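You operate a simulated robot arm through the tools that you are given. There is no shell and no other tool.

Carry out the task below with a simulated two-armed robot. There is one attempt and no reset: what you move stays moved.

JOB
Bring the pump up to the air pressure on the rig card.
Fine: open the catalyst valve, then the pump air; set the pump regulator wheel by its gauge; open the hose valve last and leave all three open.

It is judged by the outcome, as a careful person would: the job done as asked, and still so three seconds after it is handed in. It fails if anything else is knocked over, pushed out of place, dropped, spilled or broken.

ROBOT AND FRAMES
Two 7-joint arms with fingered hands on one trunk that stands fixed in place. Base frame: the origin is at the foot of the trunk, x ahead of it, y to its left, z up; the work surface is at about z = 905. Lengths are in mm, angles in degrees, forces in N, time in s.
The left shoulder is at [30, 119, 1294], the right one opposite. With the tool pointing down near the work surface each hand reaches from about 100 to 700 mm from the base axis, measured 20 degrees to its own side. Payload 3.8 kg a hand.
Tool frame (each hand has its own): the origin (TCP) lies between the finger pads and is the grasp point; the fingertips stand 25 mm ahead of it; z points along the fingers, y is the line along which they close. The gripper opens to 88 mm; its body begins 29 mm behind the TCP. The gripper is a hand of 4 fingers: y runs from the thumb to the fingers, the wrist lies at [-13, -106, -174] in the tool frame, and closing takes about 1.5 s.
Orientation is that of the tool frame in the base frame, as [roll, pitch, yaw] about the fixed x, y, z axes, in that order (R = Rz(yaw) Ry(pitch) Rx(roll)). With the fingers straight down and the wrist toward the robot, the tool's x, y and z point along [0, 1, 0], [1, 0, 0] and [0, 0, -1] of the base frame.

CONTROLS
- The arms move only by the tool nudge_tool. It takes "left_commands", "right_commands" or both (then of equal length, played together; a hand with none holds still); each is a list that holds one entry, the list of rows, each a list of 7 numbers: the finger opening in mm, from 0 to 88, then the shift along the base's x, y, z in mm, then the turn, a rotation vector about the base's x, y, z in degrees. In form: [[[claw, tx, ty, tz, rx, ry, rz], ...]]. A call has 1 to 20 rows; each row shifts and turns the commanded pose from where the row before left it. Rows are played at 5 a second. More than 50 mm and 8.6 degrees between two rows, or a gripper value outside its range, and nothing of the call is played. A pose out of reach is approached as far as the arm can. The call stops where the force on the tool passes 90 N (or 10 N more than at its start, if that is more) or the arm is blocked; 0.2 s more then pass. The fingers move at their own pace (about 153 mm/s each) and stop on an object; they squeeze with about 33 N. The grip force told is the motor's: it shows also when the fingers shut on nothing. Time passes only in rows, and 0.2 s behind the last, so rows that do not move let the fingers close. It gives the time, the measured TCP pose, the force on the tool (base axes), the opening and the grip force at its end, in the units of the frame above (readings bear some noise), with the torque about the TCP (base axes, N m) and any sound that the robot's microphone picked up.
- Cameras (640 x 400 px; columns grow to the right, rows downward): "scene" is now at [65.5, -22.7, 1855.7]; the picture's right is [-0.25, -0.97, 0.00], its down [-0.60, 0.16, -0.79] and it looks along [0.76, -0.20, -0.62] (base axes); focal length 340 px, centre (320, 200). "left" rides on the left gripper at [-64, -83, -98] in its tool frame; the picture's right is [-0.62, -0.37, 0.69], its down [0.71, -0.63, 0.30] and it looks along [0.32, 0.68, 0.65] (tool axes); focal length 265 px, centre (320, 200). "right" rides on the right gripper at [64, -83, -98] in its tool frame; the picture's right is [-0.62, 0.37, -0.69], its down [-0.71, -0.63, 0.30] and it looks along [-0.32, 0.68, 0.65] (tool axes); focal length 265 px, centre (320, 200). There is no depth. A picture from a camera that has moved, and an enlarged one, comes with that camera's place and axes in the base frame and with its lens.
- capture(camera): a new picture of that camera. The clock stands still meanwhile.
- slide_trunk(by): moves the trunk up (or, below 0, down) by that many mm; the arms and the scene camera ride with it, the base frame stays. It gives what a move gives, with no picture.
- set_grasp(shape, hand): the hand has 4 fingers and takes this shape, open, in about a second: jaw (thumb against the fingers, like two jaws); tri (thumb and two fingers); tip (a fingertip pinch); poke (one finger out to press); point (the index stretched); flat (the hand flat); cup (the hand cupped); fist (a fist). The gripper value then closes the fingers along that shape, each until it touches; the sizes above hold for jaw. It gives what a move gives, with no picture.
- aim_head(pan, tilt): turns the head with the scene camera to pan (to the left, within 120 degrees either way) and tilt (down, from -29 to 69), counted from straight ahead of the robot. It gives what a move gives.
- inspect(camera, box): a new picture of the part [left, top, right, bottom] of that camera's present view, enlarged. The clock stands still meanwhile.
- close_job(): hands the job in; it is judged then, once.

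Places have to be worked out from the pictures, the camera data and where the tool is seen. Open the grippers and draw the arms clear of the work before you hand the job in, unless the task says otherwise.

The tools are called after "Request:" by a JSON object that holds its "method" and its "body". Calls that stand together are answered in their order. nudge_tool: Moves the arms, as the interface text tells. Its arguments: {"type":"object","properties":{"left_commands":{"type":"array","items":{"type":"array","items":{"type":"array","items":{"type":"number"}}}},"right_commands":{"type":"array","items":{"type":"array","items":{"type":"array","items":{"type":"number"}}}}},"required":[]} The other tools are called the same way: slide_trunk (by) moves the trunk up or down; set_grasp (shape, hand) gives the hand a shape; aim_head (pan, tilt) turns the head that bears the scene camera; capture (camera) takes a picture; inspect (camera, box) takes an enlarged picture of a part of a camera's view; close_job () hands the job in.

At the start:

```text
time_s: 0.0
left_tool_pos: [564.1, 87.9, 1570.4]
left_tool_rot: [179.9, 0.1, 90.0]
left_wrist_force: [0.2, 0.3, 0.5]
left_ft_torque: [-0.02, 0.0, 0.03]
left_grip_width: 87.5
left_grasp_force: 0.0
left_shape: jaw
right_tool_pos: [442.2, -332.9, 1554.6]
right_tool_rot: [180.0, 0.0, 90.0]
right_wrist_force: [-0.3, -0.8, 0.3]
right_ft_torque: [0.02, 0.02, -0.01]
right_grip_width: 87.6
right_grasp_force: 0.1
right_shape: jaw
trunk travel left (down, up): [-450.0, 140.0]
head pan, tilt (commanded): [-14.6, 38.3]
```

scene: 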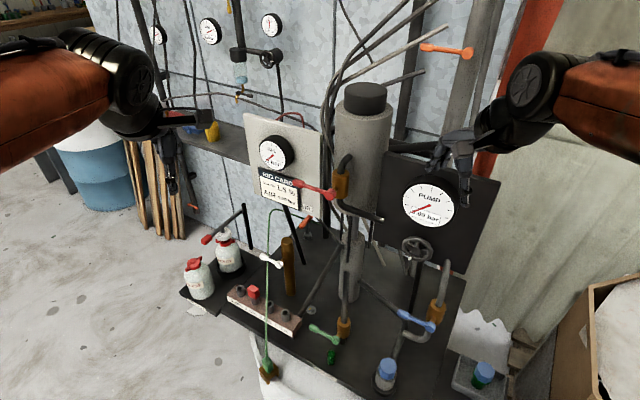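
right: 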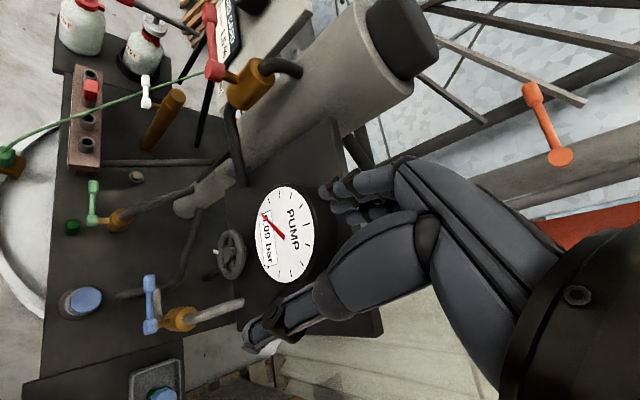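
left: 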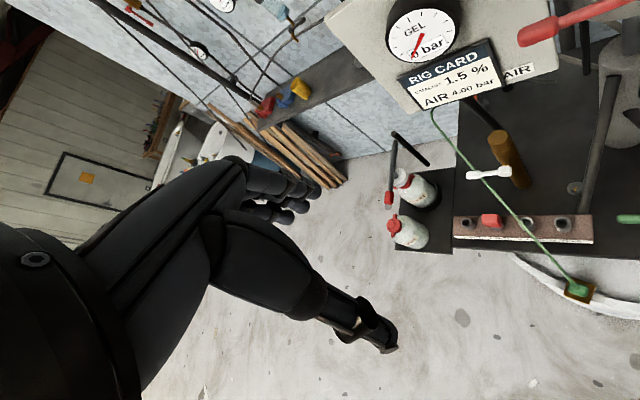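

I start by looking closely at the rig: the card, the valves and the gauges.

Request:
{"method": "inspect", "body": {"camera": "scene", "box": [220, 100, 380, 200]}}

Request:
{"method": "inspect", "body": {"camera": "scene", "box": [320, 140, 520, 265]}}

Request:
{"method": "inspect", "body": {"camera": "scene", "box": [300, 260, 524, 400]}}

Request:
{"method": "inspect", "body": {"camera": "scene", "box": [160, 200, 360, 325]}}

Request:
{"method": "inspect", "body": {"camera": "left", "box": [360, 0, 640, 175]}}

Request:
{"method": "inspect", "body": {"camera": "right", "box": [40, 150, 360, 350]}}

```text
4.00 times, centred on (300, 150) of scene
camera zoom: at [65.5, -22.7, 1855.7], right [-0.25, -0.97, 0.0], down [-0.6, 0.16, -0.79], along [0.76, -0.2, -0.62], focal length 1362 px, centre (400, 400)
```

zoom: 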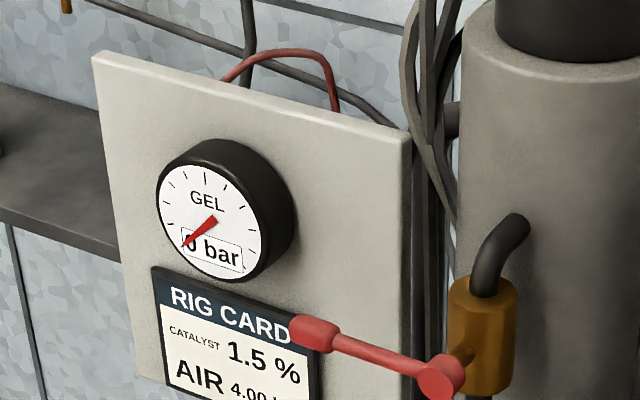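

```text
3.20 times, centred on (420, 202) of scene
camera zoom: at [65.5, -22.7, 1855.7], right [-0.25, -0.97, 0.0], down [-0.6, 0.16, -0.79], along [0.76, -0.2, -0.62], focal length 1089 px, centre (0, 192)
```

zoom: 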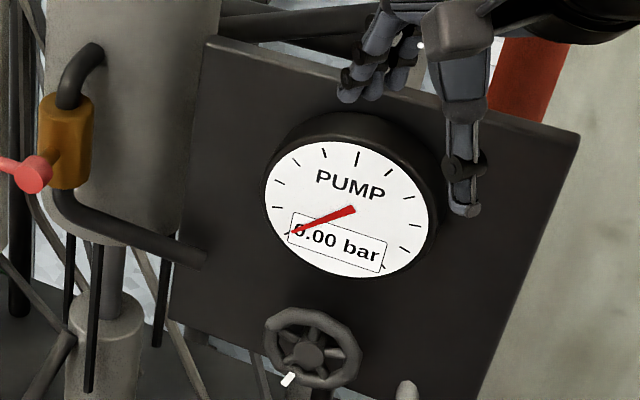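

```text
2.86 times, centred on (412, 330) of scene
camera zoom: at [65.5, -22.7, 1855.7], right [-0.25, -0.97, 0.0], down [-0.6, 0.16, -0.79], along [0.76, -0.2, -0.62], focal length 973 px, centre (57, -171)
```

zoom: 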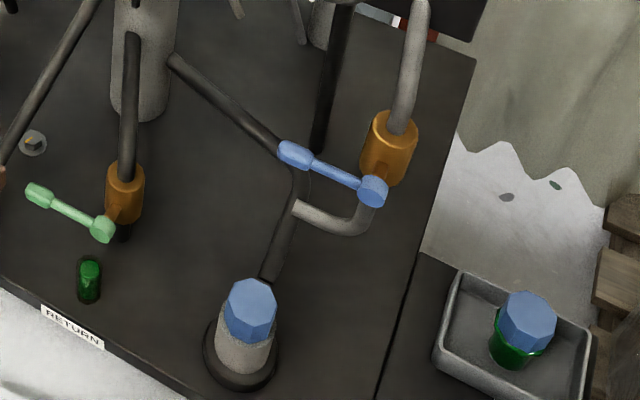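

```text
3.20 times, centred on (260, 262) of scene
camera zoom: at [65.5, -22.7, 1855.7], right [-0.25, -0.97, 0.0], down [-0.6, 0.16, -0.79], along [0.76, -0.2, -0.62], focal length 1089 px, centre (512, 0)
```

zoom: 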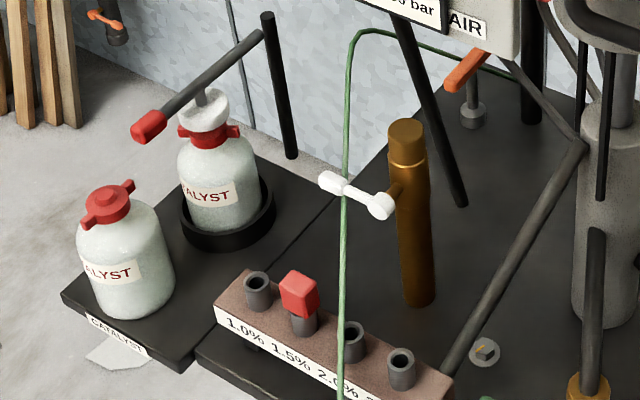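

```text
2.29 times, centred on (500, 88) of left
camera zoom: at [479.8, 22.4, 1668.8], right [-0.37, -0.62, -0.69], down [-0.63, 0.71, -0.3], along [0.68, 0.32, -0.65], focal length 607 px, centre (-91, 457)
```

zoom: 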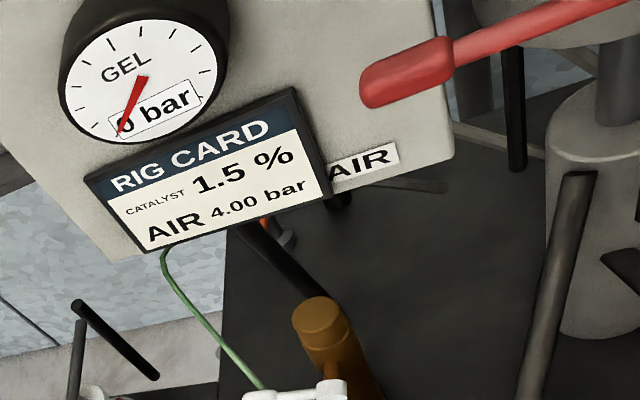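

```text
2.00 times, centred on (200, 250) of right
camera zoom: at [359.7, -266.8, 1652.8], right [0.37, -0.62, 0.69], down [-0.63, -0.71, -0.3], along [0.68, -0.32, -0.65], focal length 531 px, centre (560, 100)
```

zoom: 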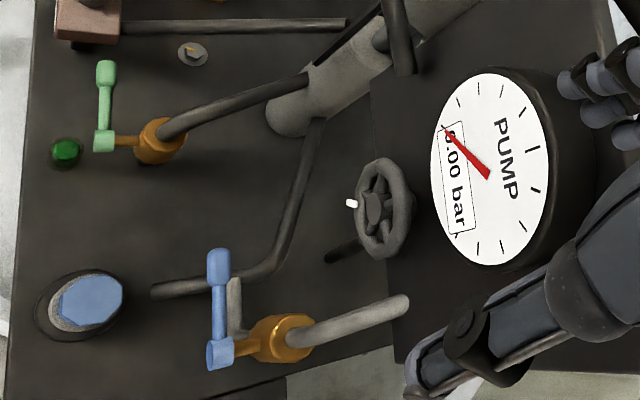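

The card asks for AIR 4.00 bar (catalyst 1.5 %). I need to identify which lever belongs to catalyst, pump air and hose, so I zoom in on labels.

Request:
{"method": "inspect", "body": {"camera": "scene", "box": [280, 170, 400, 245]}}

Request:
{"method": "inspect", "body": {"camera": "scene", "box": [220, 240, 340, 315]}}

Request:
{"method": "inspect", "body": {"camera": "scene", "box": [360, 270, 480, 345]}}

Request:
{"method": "inspect", "body": {"camera": "scene", "box": [200, 310, 360, 400]}}

Request:
{"method": "inspect", "body": {"camera": "scene", "box": [300, 0, 500, 125]}}

Request:
{"method": "inspect", "body": {"camera": "scene", "box": [140, 0, 300, 100]}}

Request:
{"method": "aim_head", "body": {"pan": -20, "tilt": 60}}

Request:
{"method": "capture", "body": {"camera": "scene"}}

```text
5.33 times, centred on (340, 208) of scene
camera zoom: at [65.5, -22.7, 1855.7], right [-0.25, -0.97, 0.0], down [-0.6, 0.16, -0.79], along [0.76, -0.2, -0.62], focal length 1816 px, centre (213, 160)
```

zoom: 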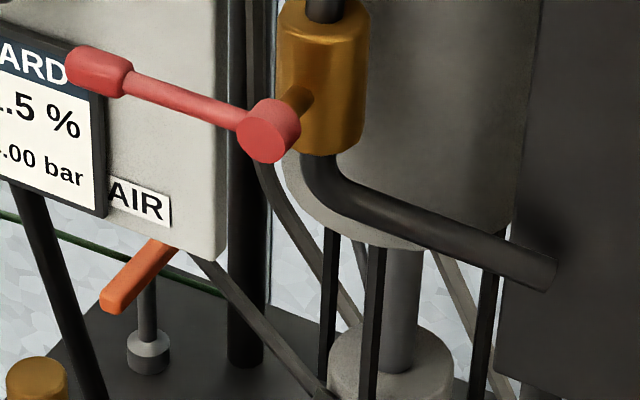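

```text
5.33 times, centred on (280, 278) of scene
camera zoom: at [65.5, -22.7, 1855.7], right [-0.25, -0.97, 0.0], down [-0.6, 0.16, -0.79], along [0.76, -0.2, -0.62], focal length 1816 px, centre (533, -213)
```

zoom: 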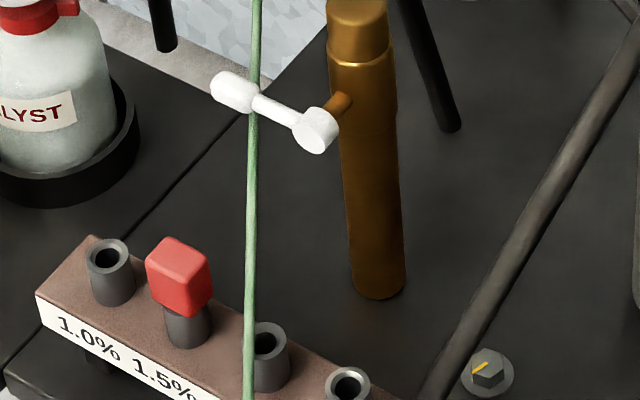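

```text
5.33 times, centred on (420, 308) of scene
camera zoom: at [65.5, -22.7, 1855.7], right [-0.25, -0.97, 0.0], down [-0.6, 0.16, -0.79], along [0.76, -0.2, -0.62], focal length 1816 px, centre (-213, -373)
```

zoom: 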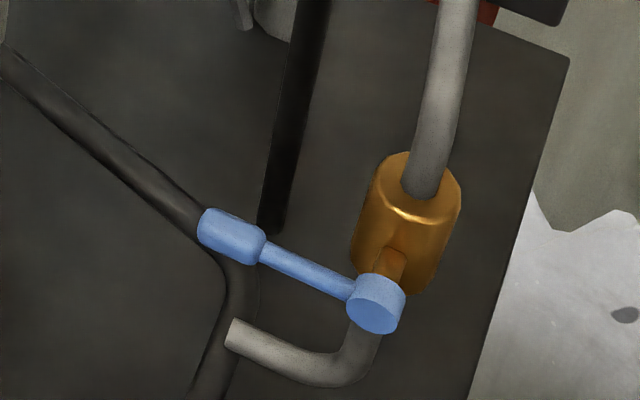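

```text
4.00 times, centred on (280, 355) of scene
camera zoom: at [65.5, -22.7, 1855.7], right [-0.25, -0.97, 0.0], down [-0.6, 0.16, -0.79], along [0.76, -0.2, -0.62], focal length 1362 px, centre (480, -420)
```

zoom: 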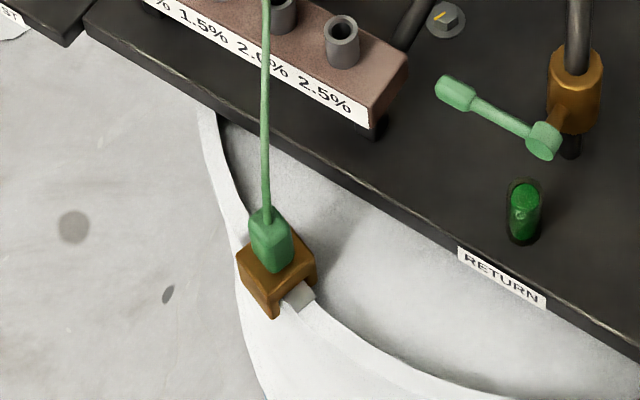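

```text
3.20 times, centred on (400, 62) of scene
camera zoom: at [65.5, -22.7, 1855.7], right [-0.25, -0.97, 0.0], down [-0.6, 0.16, -0.79], along [0.76, -0.2, -0.62], focal length 1089 px, centre (64, 640)
```

zoom: 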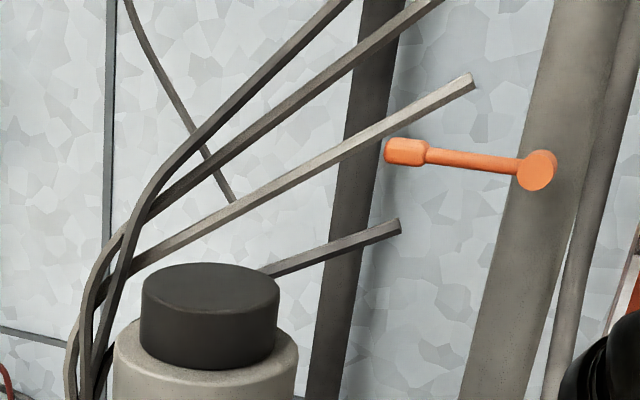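

```text
4.00 times, centred on (220, 50) of scene
camera zoom: at [65.5, -22.7, 1855.7], right [-0.25, -0.97, 0.0], down [-0.6, 0.16, -0.79], along [0.76, -0.2, -0.62], focal length 1362 px, centre (720, 800)
```

zoom: 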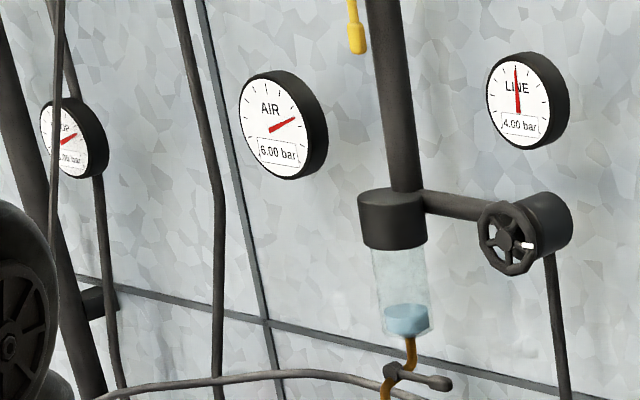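

```text
time_s: 0.8
left_tool_pos: [562.6, 87.4, 1570.4]
left_tool_rot: [179.9, 0.0, 90.0]
left_wrist_force: [0.2, -0.5, 0.4]
left_ft_torque: [-0.01, 0.01, 0.02]
left_grip_width: 87.6
left_grasp_force: 0.1
left_shape: jaw
right_tool_pos: [443.2, -332.2, 1555.2]
right_tool_rot: [-179.9, 0.0, 90.1]
right_wrist_force: [0.7, 0.5, -0.3]
right_ft_torque: [0.01, -0.01, -0.01]
right_grip_width: 87.5
right_grasp_force: 0.1
right_shape: jaw
trunk travel left (down, up): [-450.0, 140.0]
head pan, tilt (commanded): [-20.0, 60.0]
```

```text
taken
camera scene: at [44.8, -23.8, 1826.5], right [-0.34, -0.94, 0.0], down [-0.81, 0.3, -0.5], along [0.47, -0.17, -0.87], focal length 340 px, centre (320, 200)
```

scene: 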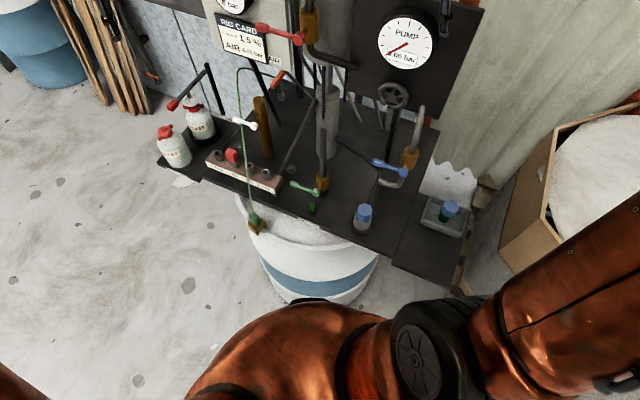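

The view from above shows the bench layout. I zoom in on the piping to trace what each valve feeds.

Request:
{"method": "inspect", "body": {"camera": "scene", "box": [270, 130, 430, 230]}}

Request:
{"method": "inspect", "body": {"camera": "scene", "box": [350, 130, 510, 230]}}

Request:
{"method": "inspect", "body": {"camera": "scene", "box": [150, 60, 310, 160]}}

Request:
{"method": "inspect", "body": {"camera": "scene", "box": [250, 0, 410, 100]}}

Request:
{"method": "inspect", "body": {"camera": "scene", "box": [200, 120, 360, 220]}}

```text
4.00 times, centred on (350, 180) of scene
camera zoom: at [44.8, -23.8, 1826.5], right [-0.34, -0.94, 0.0], down [-0.81, 0.3, -0.5], along [0.47, -0.17, -0.87], focal length 1362 px, centre (200, 280)
```

zoom: 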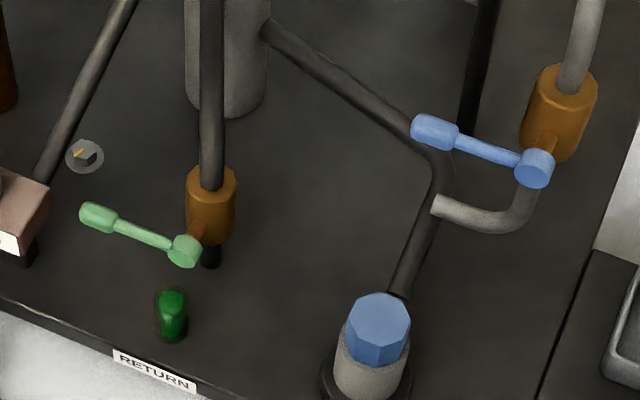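

```text
4.00 times, centred on (430, 180) of scene
camera zoom: at [44.8, -23.8, 1826.5], right [-0.34, -0.94, 0.0], down [-0.81, 0.3, -0.5], along [0.47, -0.17, -0.87], focal length 1362 px, centre (-120, 280)
```

zoom: 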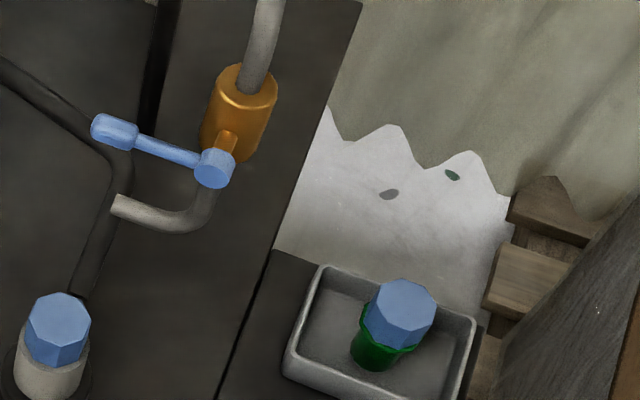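

```text
4.00 times, centred on (230, 110) of scene
camera zoom: at [44.8, -23.8, 1826.5], right [-0.34, -0.94, 0.0], down [-0.81, 0.3, -0.5], along [0.47, -0.17, -0.87], focal length 1362 px, centre (680, 560)
```

zoom: 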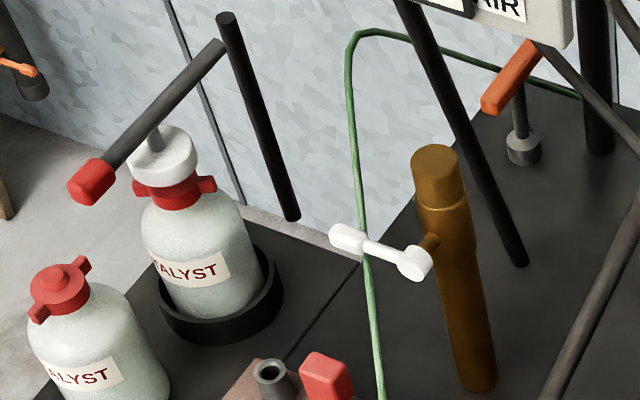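

```text
4.00 times, centred on (330, 50) of scene
camera zoom: at [44.8, -23.8, 1826.5], right [-0.34, -0.94, 0.0], down [-0.81, 0.3, -0.5], along [0.47, -0.17, -0.87], focal length 1362 px, centre (280, 800)
```

zoom: 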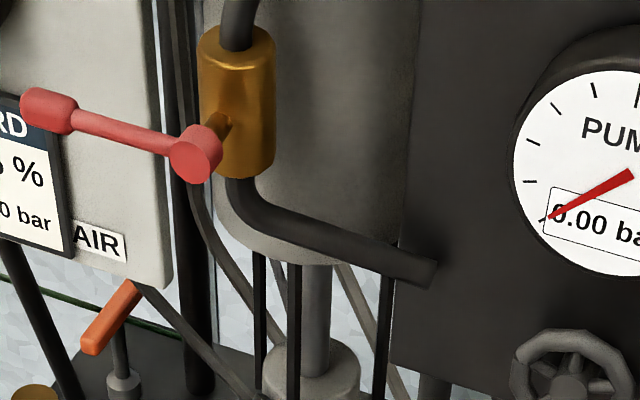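

```text
4.00 times, centred on (280, 170) of scene
camera zoom: at [44.8, -23.8, 1826.5], right [-0.34, -0.94, 0.0], down [-0.81, 0.3, -0.5], along [0.47, -0.17, -0.87], focal length 1362 px, centre (480, 320)
```

zoom: 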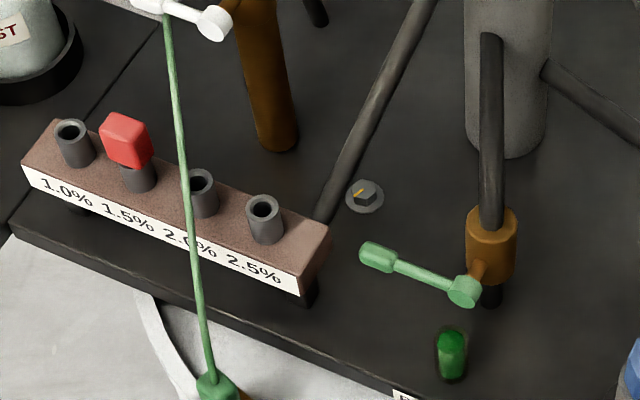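

All levers lie horizontal across their vertical pipes, and the rig appears turned by about 45° (facing -x,+y). To trace the hose and blue/green valves I move the right hand back and down for a closer camera view.

Request:
{"method": "nudge_tool", "body": {"right_commands": [[[88, -40, 0, 0, 0, 0, 0], [88, -40, 0, 0, 0, 0, 0], [88, -40, 0, 0, 0, 0, 0], [88, -30, 0, -20, 0, 0, 0], [88, 0, 0, -40, 0, 0, 0], [88, 0, 0, -40, 0, 0, 0], [88, 0, 0, -40, 0, 0, 0], [88, 0, 0, -40, 0, 0, 0]]]}}

Request:
{"method": "capture", "body": {"camera": "right"}}

Request:
{"method": "aim_head", "body": {"pan": -20, "tilt": 40}}

Request:
{"method": "capture", "body": {"camera": "scene"}}

```text
time_s: 2.6
left_tool_pos: [565.0, 86.5, 1570.2]
left_tool_rot: [-179.9, 0.0, 90.0]
left_wrist_force: [0.2, 0.1, -0.3]
left_ft_torque: [-0.02, -0.01, 0.0]
left_grip_width: 87.8
left_grasp_force: 0.0
left_shape: jaw
right_tool_pos: [294.2, -334.1, 1375.7]
right_tool_rot: [-179.9, 0.0, 90.0]
right_wrist_force: [-0.7, -0.4, 0.7]
right_ft_torque: [-0.02, 0.02, -0.02]
right_grip_width: 87.5
right_grasp_force: 0.1
right_shape: jaw
trunk travel left (down, up): [-450.0, 140.0]
head pan, tilt (commanded): [-20.0, 60.0]
```

```text
taken
camera right: at [210.8, -269.6, 1472.4], right [0.37, -0.62, 0.69], down [-0.63, -0.71, -0.3], along [0.68, -0.32, -0.65], focal length 265 px, centre (320, 200)
```

right: 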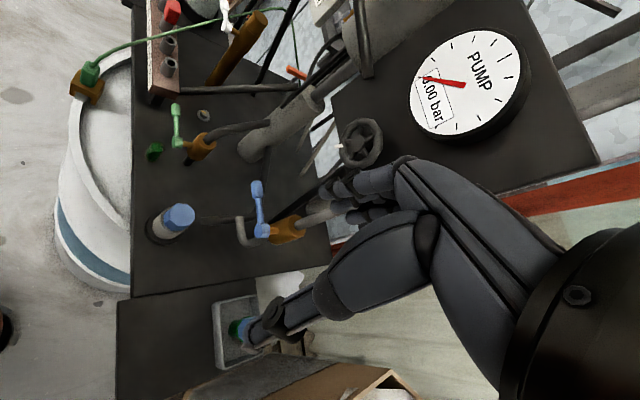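

```text
time_s: 3.5
left_tool_pos: [563.2, 86.9, 1569.5]
left_tool_rot: [-179.9, 0.0, 90.0]
left_wrist_force: [-0.4, 0.1, 0.6]
left_ft_torque: [-0.02, -0.03, 0.02]
left_grip_width: 87.6
left_grasp_force: 0.0
left_shape: jaw
right_tool_pos: [292.8, -333.6, 1376.4]
right_tool_rot: [-180.0, -0.1, 90.0]
right_wrist_force: [-1.1, 0.4, 0.1]
right_ft_torque: [0.03, 0.0, -0.01]
right_grip_width: 87.7
right_grasp_force: 0.0
right_shape: jaw
trunk travel left (down, up): [-450.0, 140.0]
head pan, tilt (commanded): [-20.0, 40.0]
```

```text
taken
camera scene: at [61.5, -29.8, 1853.1], right [-0.34, -0.94, 0.0], down [-0.6, 0.22, -0.77], along [0.72, -0.26, -0.64], focal length 340 px, centre (320, 200)
```

scene: 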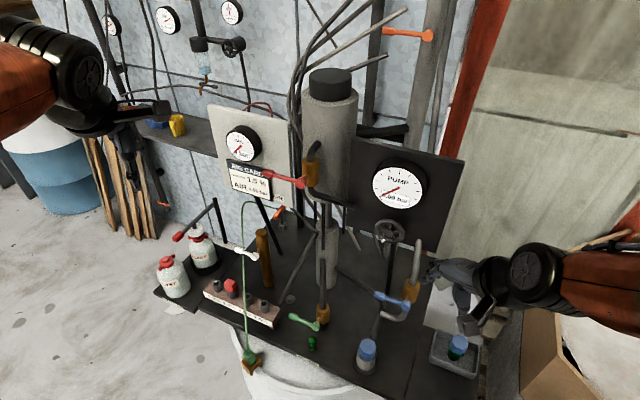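

The rig is clear of arms in this view. I zoom into the right-hand and scene views around the pump outlet, blue and green valves.

Request:
{"method": "inspect", "body": {"camera": "right", "box": [130, 90, 370, 260]}}

Request:
{"method": "inspect", "body": {"camera": "right", "box": [130, 0, 370, 150]}}

Request:
{"method": "inspect", "body": {"camera": "scene", "box": [340, 200, 500, 300]}}

Request:
{"method": "inspect", "body": {"camera": "scene", "box": [240, 60, 400, 160]}}

Request:
{"method": "inspect", "body": {"camera": "scene", "box": [270, 190, 430, 290]}}

Request:
{"method": "inspect", "body": {"camera": "scene", "box": [340, 290, 500, 390]}}

```text
2.35 times, centred on (250, 175) of right
camera zoom: at [209.2, -268.7, 1473.6], right [0.37, -0.62, 0.69], down [-0.63, -0.71, -0.3], along [0.68, -0.32, -0.65], focal length 624 px, centre (485, 259)
```

zoom: 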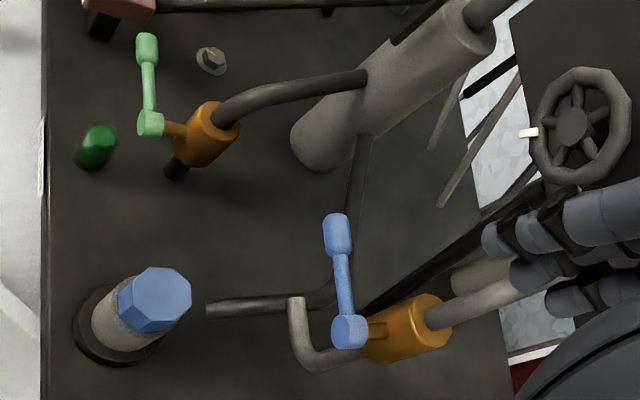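

```text
2.67 times, centred on (250, 75) of right
camera zoom: at [209.2, -268.7, 1473.6], right [0.37, -0.62, 0.69], down [-0.63, -0.71, -0.3], along [0.68, -0.32, -0.65], focal length 708 px, centre (507, 533)
```

zoom: 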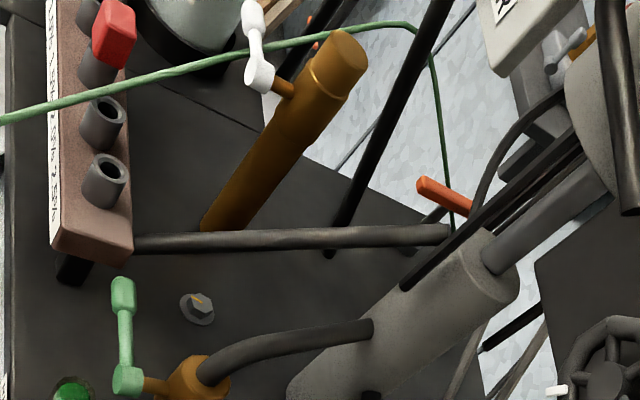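

```text
4.00 times, centred on (420, 250) of scene
camera zoom: at [61.5, -29.8, 1853.1], right [-0.34, -0.94, 0.0], down [-0.6, 0.22, -0.77], along [0.72, -0.26, -0.64], focal length 1362 px, centre (-80, 0)
```

zoom: 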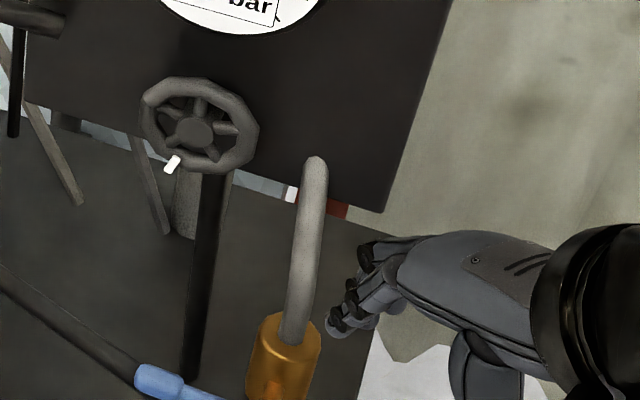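

```text
4.00 times, centred on (320, 110) of scene
camera zoom: at [61.5, -29.8, 1853.1], right [-0.34, -0.94, 0.0], down [-0.6, 0.22, -0.77], along [0.72, -0.26, -0.64], focal length 1362 px, centre (320, 560)
```

zoom: 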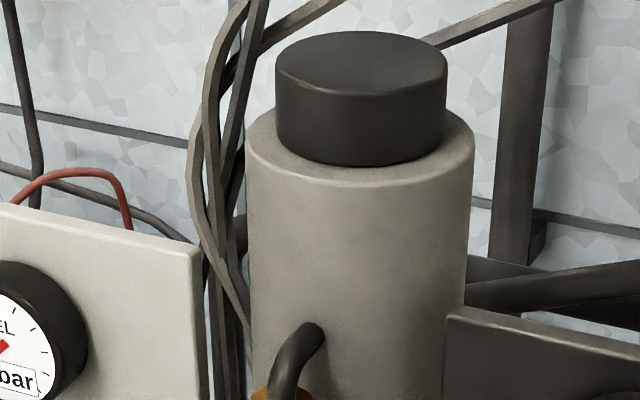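

```text
4.00 times, centred on (350, 240) of scene
camera zoom: at [61.5, -29.8, 1853.1], right [-0.34, -0.94, 0.0], down [-0.6, 0.22, -0.77], along [0.72, -0.26, -0.64], focal length 1362 px, centre (200, 40)
```

zoom: 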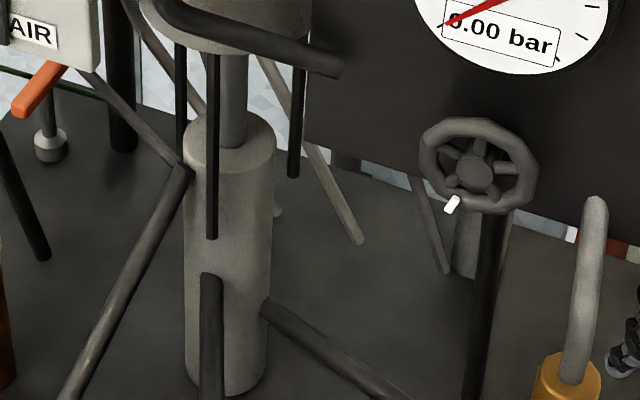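

```text
4.00 times, centred on (420, 340) of scene
camera zoom: at [61.5, -29.8, 1853.1], right [-0.34, -0.94, 0.0], down [-0.6, 0.22, -0.77], along [0.72, -0.26, -0.64], focal length 1362 px, centre (-80, -360)
```

zoom: 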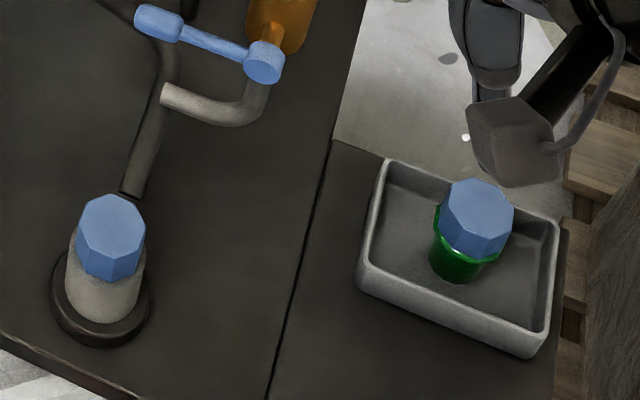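

The blue valve's pipe disappears near the pump board; I need another viewpoint. I bring the left hand back, yaw it towards the rig and lower it to use its camera from the front.

Request:
{"method": "nudge_tool", "body": {"left_commands": [[[88, -38, 0, 0, 0, 0, -7], [88, -38, 0, 0, 0, 0, -7], [88, -38, 0, 0, 0, 0, -7], [88, -34, 0, 0, 0, 0, -7], [88, 0, -23, -43, 0, 0, -7], [88, 0, -23, -43, 0, 0, -7], [88, 0, -23, -43, 0, 0, -7], [88, 0, -23, -43, 0, 0, -7], [88, 0, -23, -43, 0, 0, -7], [88, 0, -23, -43, 0, 0, -7]]]}}

Request:
{"method": "capture", "body": {"camera": "left"}}

Request:
{"method": "capture", "body": {"camera": "scene"}}

```text
time_s: 5.7
left_tool_pos: [412.7, -52.4, 1309.6]
left_tool_rot: [179.9, 0.0, 20.0]
left_wrist_force: [0.2, 0.0, 1.0]
left_ft_torque: [0.01, 0.0, -0.01]
left_grip_width: 87.9
left_grasp_force: 0.0
left_shape: jaw
right_tool_pos: [293.3, -334.7, 1376.3]
right_tool_rot: [-179.8, -0.1, 90.0]
right_wrist_force: [0.5, -0.5, -0.1]
right_ft_torque: [-0.02, -0.01, -0.02]
right_grip_width: 87.8
right_grasp_force: 0.0
right_shape: jaw
trunk travel left (down, up): [-450.0, 140.0]
head pan, tilt (commanded): [-20.0, 40.0]
```

```text
taken
camera left: at [323.7, 3.5, 1408.4], right [-0.71, 0.13, -0.69], down [0.46, 0.84, -0.31], along [0.54, -0.53, -0.65], focal length 265 px, centre (320, 200)
```

left: 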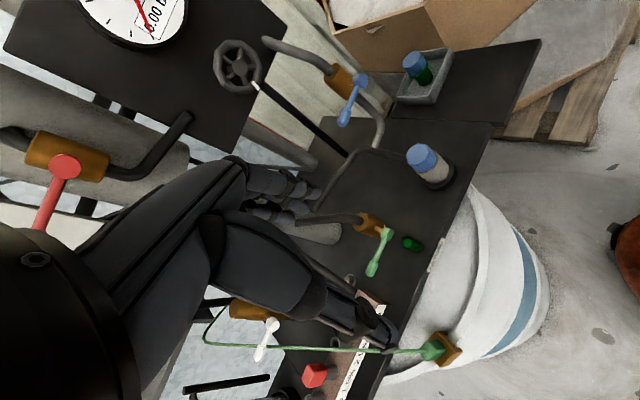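

```text
taken
camera scene: at [63.8, -30.8, 1853.1], right [-0.34, -0.94, 0.0], down [-0.61, 0.22, -0.77], along [0.72, -0.26, -0.64], focal length 340 px, centre (320, 200)
```

scene: 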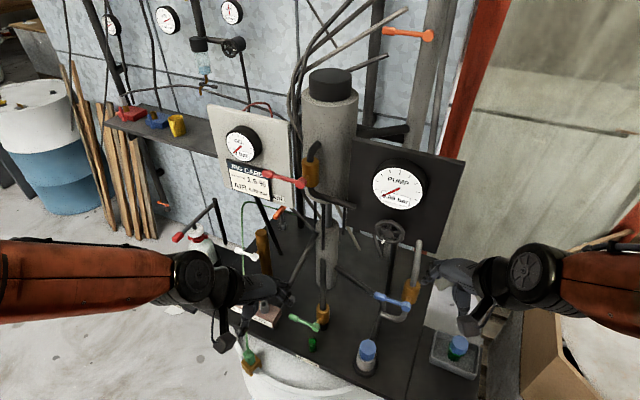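

Request:
{"method": "inspect", "body": {"camera": "left", "box": [200, 0, 440, 150]}}

Request:
{"method": "inspect", "body": {"camera": "left", "box": [300, 90, 540, 240]}}

Request:
{"method": "inspect", "body": {"camera": "left", "box": [170, 250, 410, 400]}}

Request:
{"method": "inspect", "body": {"camera": "left", "box": [0, 60, 240, 210]}}

```text
2.67 times, centred on (320, 75) of left
camera zoom: at [323.7, 3.5, 1408.4], right [-0.71, 0.13, -0.69], down [0.46, 0.84, -0.31], along [0.54, -0.53, -0.65], focal length 708 px, centre (320, 533)
```

zoom: 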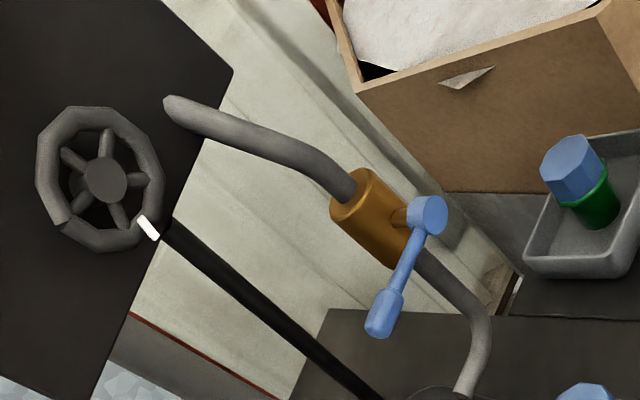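

```text
2.67 times, centred on (420, 165) of left
camera zoom: at [323.7, 3.5, 1408.4], right [-0.71, 0.13, -0.69], down [0.46, 0.84, -0.31], along [0.54, -0.53, -0.65], focal length 708 px, centre (53, 293)
```

zoom: 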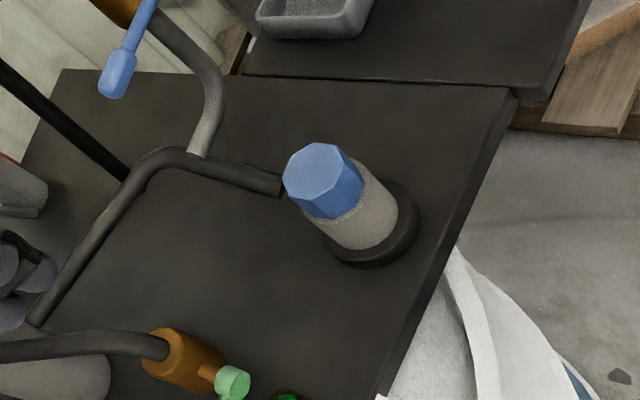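

```text
2.67 times, centred on (290, 325) of left
camera zoom: at [323.7, 3.5, 1408.4], right [-0.71, 0.13, -0.69], down [0.46, 0.84, -0.31], along [0.54, -0.53, -0.65], focal length 708 px, centre (400, -133)
```

zoom: 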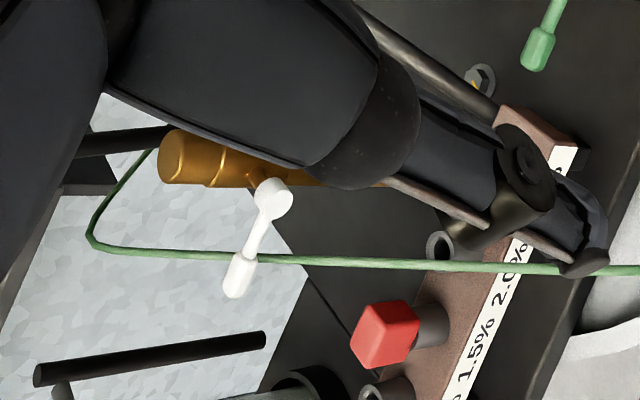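

```text
2.67 times, centred on (120, 135) of left
camera zoom: at [323.7, 3.5, 1408.4], right [-0.71, 0.13, -0.69], down [0.46, 0.84, -0.31], along [0.54, -0.53, -0.65], focal length 708 px, centre (853, 373)
```

zoom: 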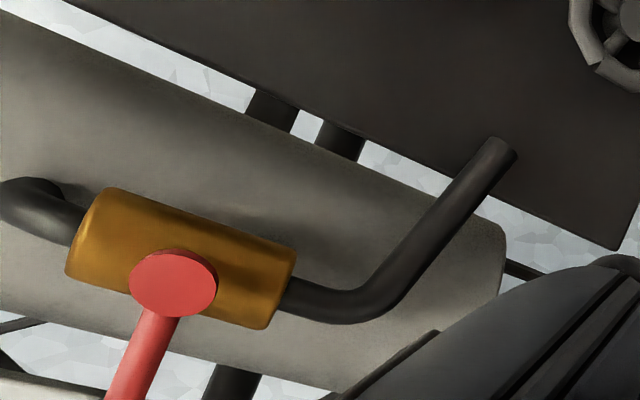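

The red valve sits in the line between pump board and air motor. I still want labels on the plate's front edges near blue, so I aim the head lower there.

Request:
{"method": "aim_head", "body": {"pan": -32, "tilt": 52}}

Request:
{"method": "capture", "body": {"camera": "scene"}}

Request:
{"method": "inspect", "body": {"camera": "scene", "box": [200, 100, 360, 200]}}

Request:
{"method": "inspect", "body": {"camera": "scene", "box": [200, 180, 360, 280]}}

```text
time_s: 6.4
left_tool_pos: [411.0, -50.9, 1310.8]
left_tool_rot: [-180.0, 0.1, 20.1]
left_wrist_force: [0.3, -0.1, 0.2]
left_ft_torque: [-0.02, 0.01, 0.01]
left_grip_width: 87.6
left_grasp_force: 0.0
left_shape: jaw
right_tool_pos: [293.3, -333.6, 1375.2]
right_tool_rot: [179.9, 0.0, 90.0]
right_wrist_force: [-0.7, 0.1, 0.3]
right_ft_torque: [0.03, 0.0, 0.04]
right_grip_width: 87.6
right_grasp_force: 0.2
right_shape: jaw
trunk travel left (down, up): [-450.0, 140.0]
head pan, tilt (commanded): [-32.0, 52.0]
```

```text
taken
camera scene: at [45.6, -40.7, 1836.4], right [-0.53, -0.85, 0.0], down [-0.67, 0.42, -0.62], along [0.52, -0.33, -0.79], focal length 340 px, centre (320, 200)
```

scene: 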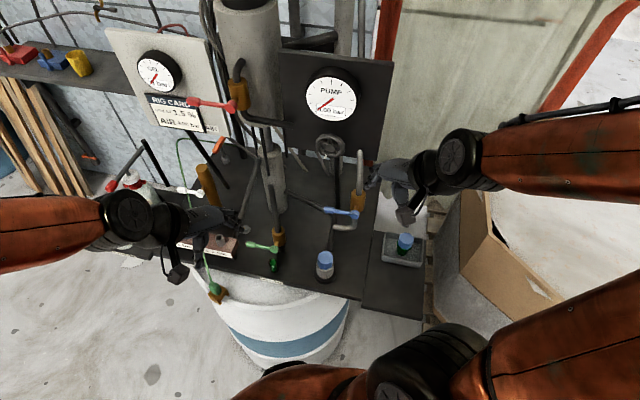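

```text
4.00 times, centred on (280, 150) of scene
camera zoom: at [45.6, -40.7, 1836.4], right [-0.53, -0.85, 0.0], down [-0.67, 0.42, -0.62], along [0.52, -0.33, -0.79], focal length 1362 px, centre (480, 400)
```

zoom: 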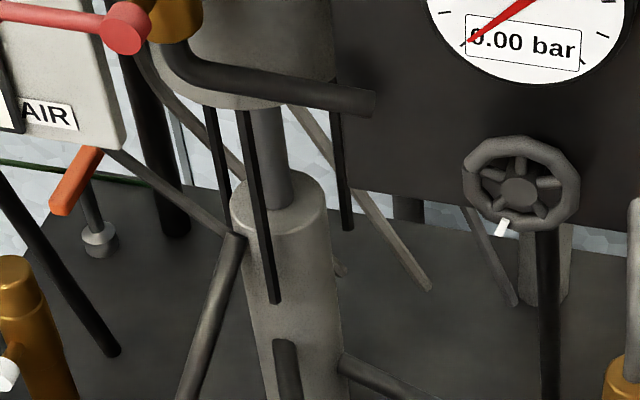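

```text
4.00 times, centred on (280, 230) of scene
camera zoom: at [45.6, -40.7, 1836.4], right [-0.53, -0.85, 0.0], down [-0.67, 0.42, -0.62], along [0.52, -0.33, -0.79], focal length 1362 px, centre (480, 80)
```

zoom: 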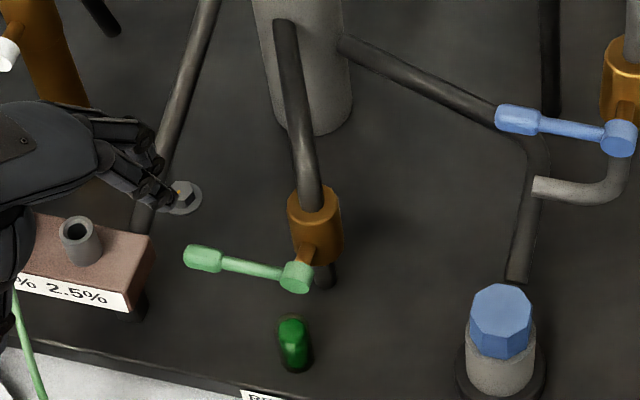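

Something like a small grey lever on brass shows behind the GEL panel in the right-hand camera; I zoom there and at the catalyst area.

Request:
{"method": "inspect", "body": {"camera": "right", "box": [290, 0, 386, 60]}}

Request:
{"method": "inspect", "body": {"camera": "right", "box": [180, 0, 300, 75]}}

Request:
{"method": "inspect", "body": {"camera": "scene", "box": [80, 110, 240, 210]}}

Request:
{"method": "inspect", "body": {"camera": "scene", "box": [320, 170, 440, 245]}}

```text
6.67 times, centred on (338, 30) of right
camera zoom: at [209.3, -268.8, 1473.3], right [0.37, -0.62, 0.69], down [-0.63, -0.71, -0.3], along [0.68, -0.32, -0.65], focal length 1769 px, centre (200, 1333)
```

zoom: 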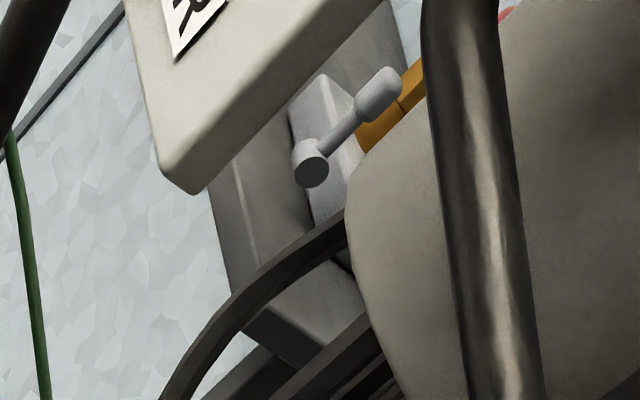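

```text
5.33 times, centred on (240, 38) of right
camera zoom: at [209.3, -268.8, 1473.3], right [0.37, -0.62, 0.69], down [-0.63, -0.71, -0.3], along [0.68, -0.32, -0.65], focal length 1416 px, centre (747, 1067)
```

zoom: 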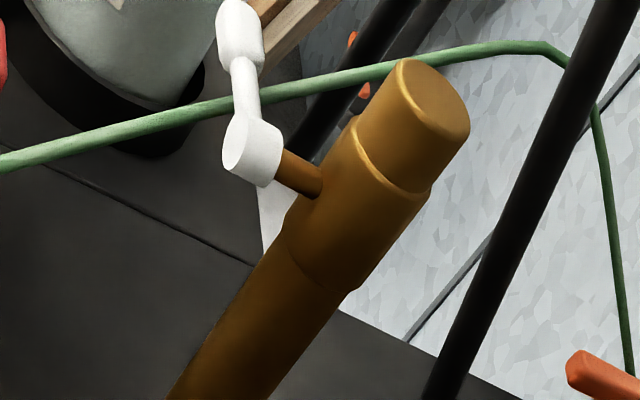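

```text
4.00 times, centred on (160, 160) of scene
camera zoom: at [45.6, -40.7, 1836.4], right [-0.53, -0.85, 0.0], down [-0.67, 0.42, -0.62], along [0.52, -0.33, -0.79], focal length 1362 px, centre (960, 360)
```

zoom: 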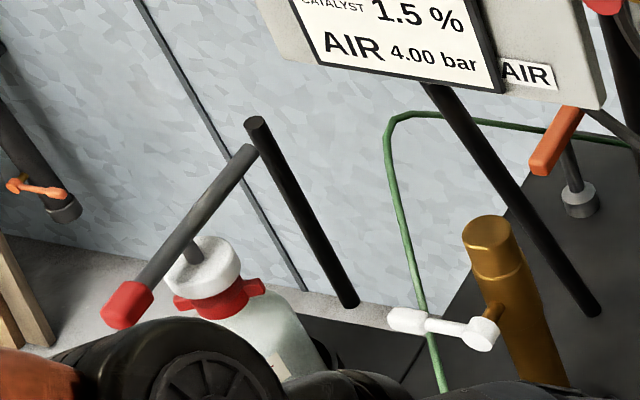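

```text
5.33 times, centred on (380, 208) of scene
camera zoom: at [45.6, -40.7, 1836.4], right [-0.53, -0.85, 0.0], down [-0.67, 0.42, -0.62], along [0.52, -0.33, -0.79], focal length 1816 px, centre (0, 160)
```

zoom: 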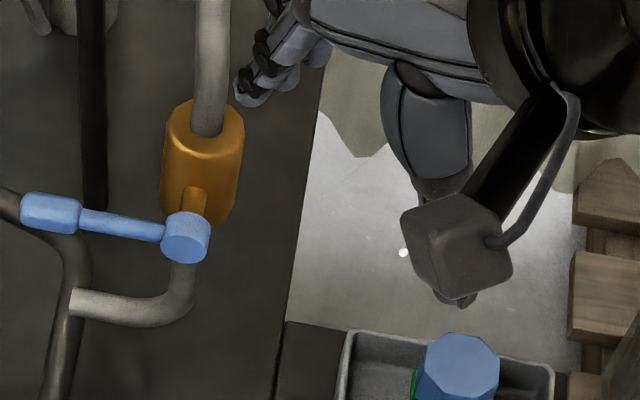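

There is also a grey lever behind the panel on the wall side. I look at the back wall and hoses with the head raised before deciding.

Request:
{"method": "aim_head", "body": {"pan": -18, "tilt": 15}}

Request:
{"method": "capture", "body": {"camera": "scene"}}

Request:
{"method": "inspect", "body": {"camera": "scene", "box": [240, 200, 400, 300]}}

Request:
{"method": "inspect", "body": {"camera": "scene", "box": [240, 290, 400, 390]}}

```text
time_s: 7.5
left_tool_pos: [411.8, -51.8, 1310.6]
left_tool_rot: [-180.0, 0.1, 20.2]
left_wrist_force: [0.8, -0.7, 0.2]
left_ft_torque: [0.0, 0.06, 0.02]
left_grip_width: 87.4
left_grasp_force: 0.0
left_shape: jaw
right_tool_pos: [292.9, -334.2, 1376.0]
right_tool_rot: [-179.9, 0.0, 89.9]
right_wrist_force: [-0.6, -0.2, 0.4]
right_ft_torque: [0.03, 0.01, -0.01]
right_grip_width: 87.7
right_grasp_force: 0.1
right_shape: jaw
trunk travel left (down, up): [-450.0, 140.0]
head pan, tilt (commanded): [-18.0, 15.0]
```

```text
taken
camera scene: at [70.9, -30.0, 1892.6], right [-0.31, -0.95, 0.0], down [-0.25, 0.08, -0.97], along [0.92, -0.3, -0.26], focal length 340 px, centre (320, 200)
```

scene: 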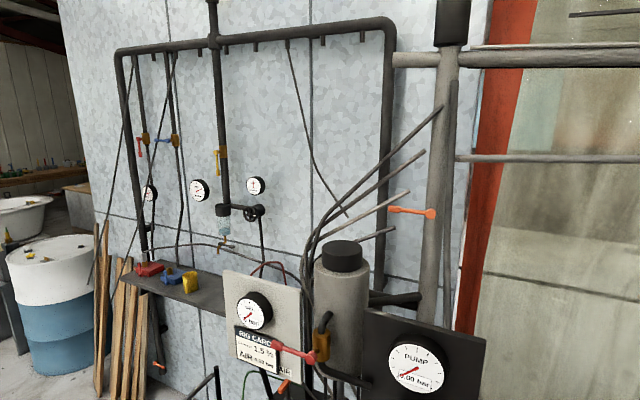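

```text
4.00 times, centred on (320, 250) of scene
camera zoom: at [70.9, -30.0, 1892.6], right [-0.31, -0.95, 0.0], down [-0.25, 0.08, -0.97], along [0.92, -0.3, -0.26], focal length 1362 px, centre (320, 0)
```

zoom: 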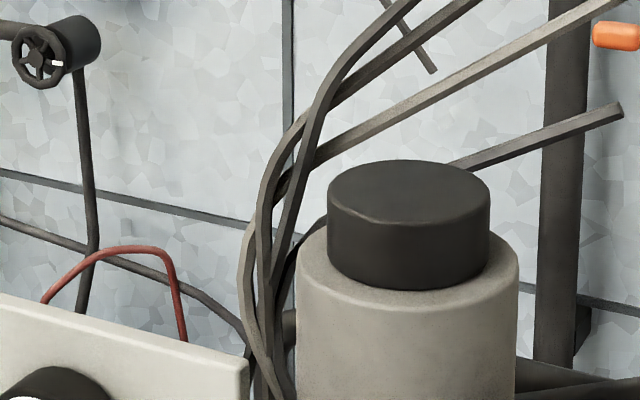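

```text
4.00 times, centred on (320, 340) of scene
camera zoom: at [70.9, -30.0, 1892.6], right [-0.31, -0.95, 0.0], down [-0.25, 0.08, -0.97], along [0.92, -0.3, -0.26], focal length 1362 px, centre (320, -360)
```

zoom: 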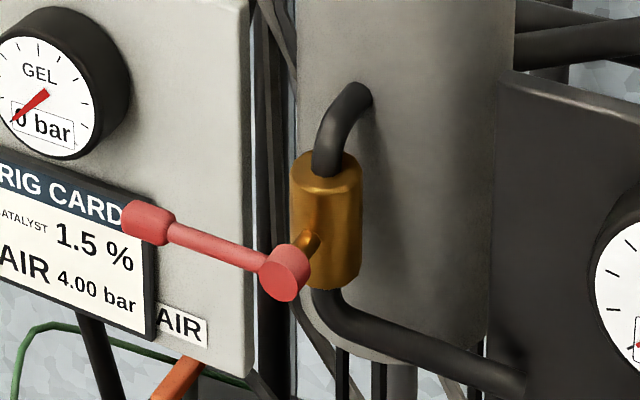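

The wall has a yellow lever on the live main and small red/blue levers; I zoom in on those to see how an open lever stands.

Request:
{"method": "inspect", "body": {"camera": "scene", "box": [120, 120, 280, 220]}}

Request:
{"method": "inspect", "body": {"camera": "scene", "box": [380, 160, 480, 222]}}

Request:
{"method": "inspect", "body": {"camera": "scene", "box": [120, 250, 280, 350]}}

```text
4.00 times, centred on (200, 170) of scene
camera zoom: at [70.9, -30.0, 1892.6], right [-0.31, -0.95, 0.0], down [-0.25, 0.08, -0.97], along [0.92, -0.3, -0.26], focal length 1362 px, centre (800, 320)
```

zoom: 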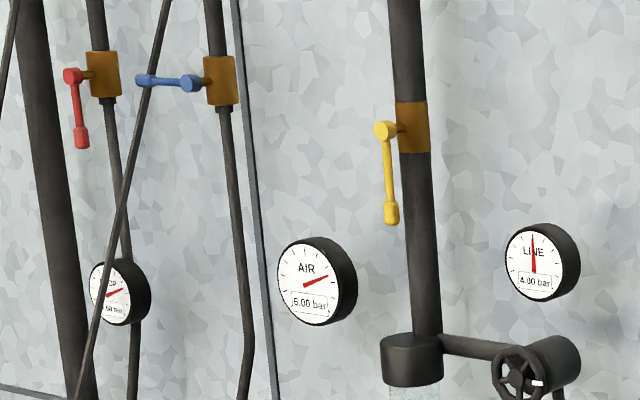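

```text
6.40 times, centred on (430, 191) of scene
camera zoom: at [70.9, -30.0, 1892.6], right [-0.31, -0.95, 0.0], down [-0.25, 0.08, -0.97], along [0.92, -0.3, -0.26], focal length 2179 px, centre (-384, 258)
```

zoom: 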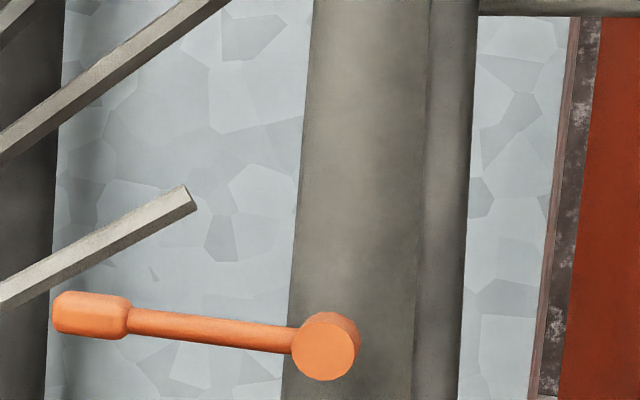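

```text
4.00 times, centred on (200, 300) of scene
camera zoom: at [70.9, -30.0, 1892.6], right [-0.31, -0.95, 0.0], down [-0.25, 0.08, -0.97], along [0.92, -0.3, -0.26], focal length 1362 px, centre (800, -200)
```

zoom: 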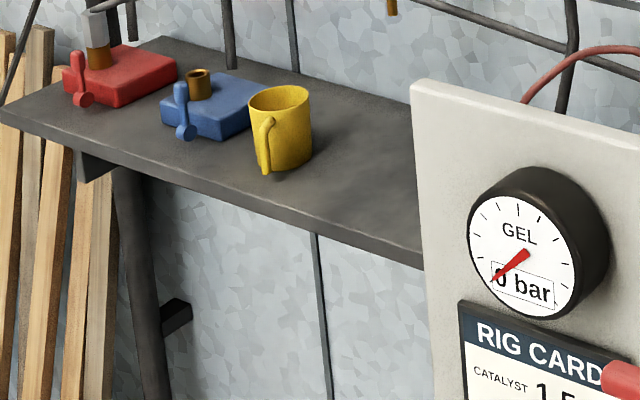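

On the wall, open levers (yellow, red) hang straight down and the closed one points left, so opening means swinging the knob from left to down. Now I raise the left hand for a view down behind the GEL panel and cylinder to see where the hoses go.

Request:
{"method": "nudge_tool", "body": {"left_commands": [[[88, 0, 0, 48, 0, 0, 0], [88, 0, 0, 48, 0, 0, 0], [88, 0, 0, 48, 0, 0, 0], [88, 0, 0, 48, 0, 0, 0], [88, 0, 0, 48, 0, 0, 0], [88, 0, 0, 48, 0, 0, 0], [88, 0, 0, 48, 0, 0, 0], [88, 40, 10, 20, 0, 0, 0], [88, 45, 10, 0, 0, 0, 0], [88, 45, 10, 0, 0, 0, 0]]]}}

Request:
{"method": "capture", "body": {"camera": "left"}}

```text
time_s: 9.7
left_tool_pos: [526.4, -23.8, 1662.2]
left_tool_rot: [-179.8, 0.0, 19.9]
left_wrist_force: [0.6, 0.8, 0.6]
left_ft_torque: [-0.02, 0.01, 0.01]
left_grip_width: 87.7
left_grasp_force: 0.1
left_shape: jaw
left hand out of reach, approached as far as the arm can: row 10
right_tool_pos: [294.6, -335.5, 1375.3]
right_tool_rot: [180.0, 0.0, 90.0]
right_wrist_force: [-0.4, 0.5, -0.3]
right_ft_torque: [-0.01, -0.05, 0.0]
right_grip_width: 87.7
right_grasp_force: 0.1
right_shape: jaw
trunk travel left (down, up): [-450.0, 140.0]
head pan, tilt (commanded): [-18.0, 15.0]
```

```text
taken
camera left: at [437.9, 31.9, 1762.0], right [-0.71, 0.14, -0.69], down [0.46, 0.84, -0.3], along [0.54, -0.53, -0.66], focal length 265 px, centre (320, 200)
```

left: 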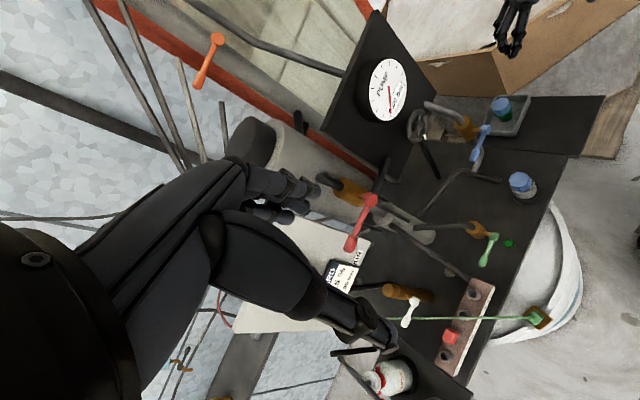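

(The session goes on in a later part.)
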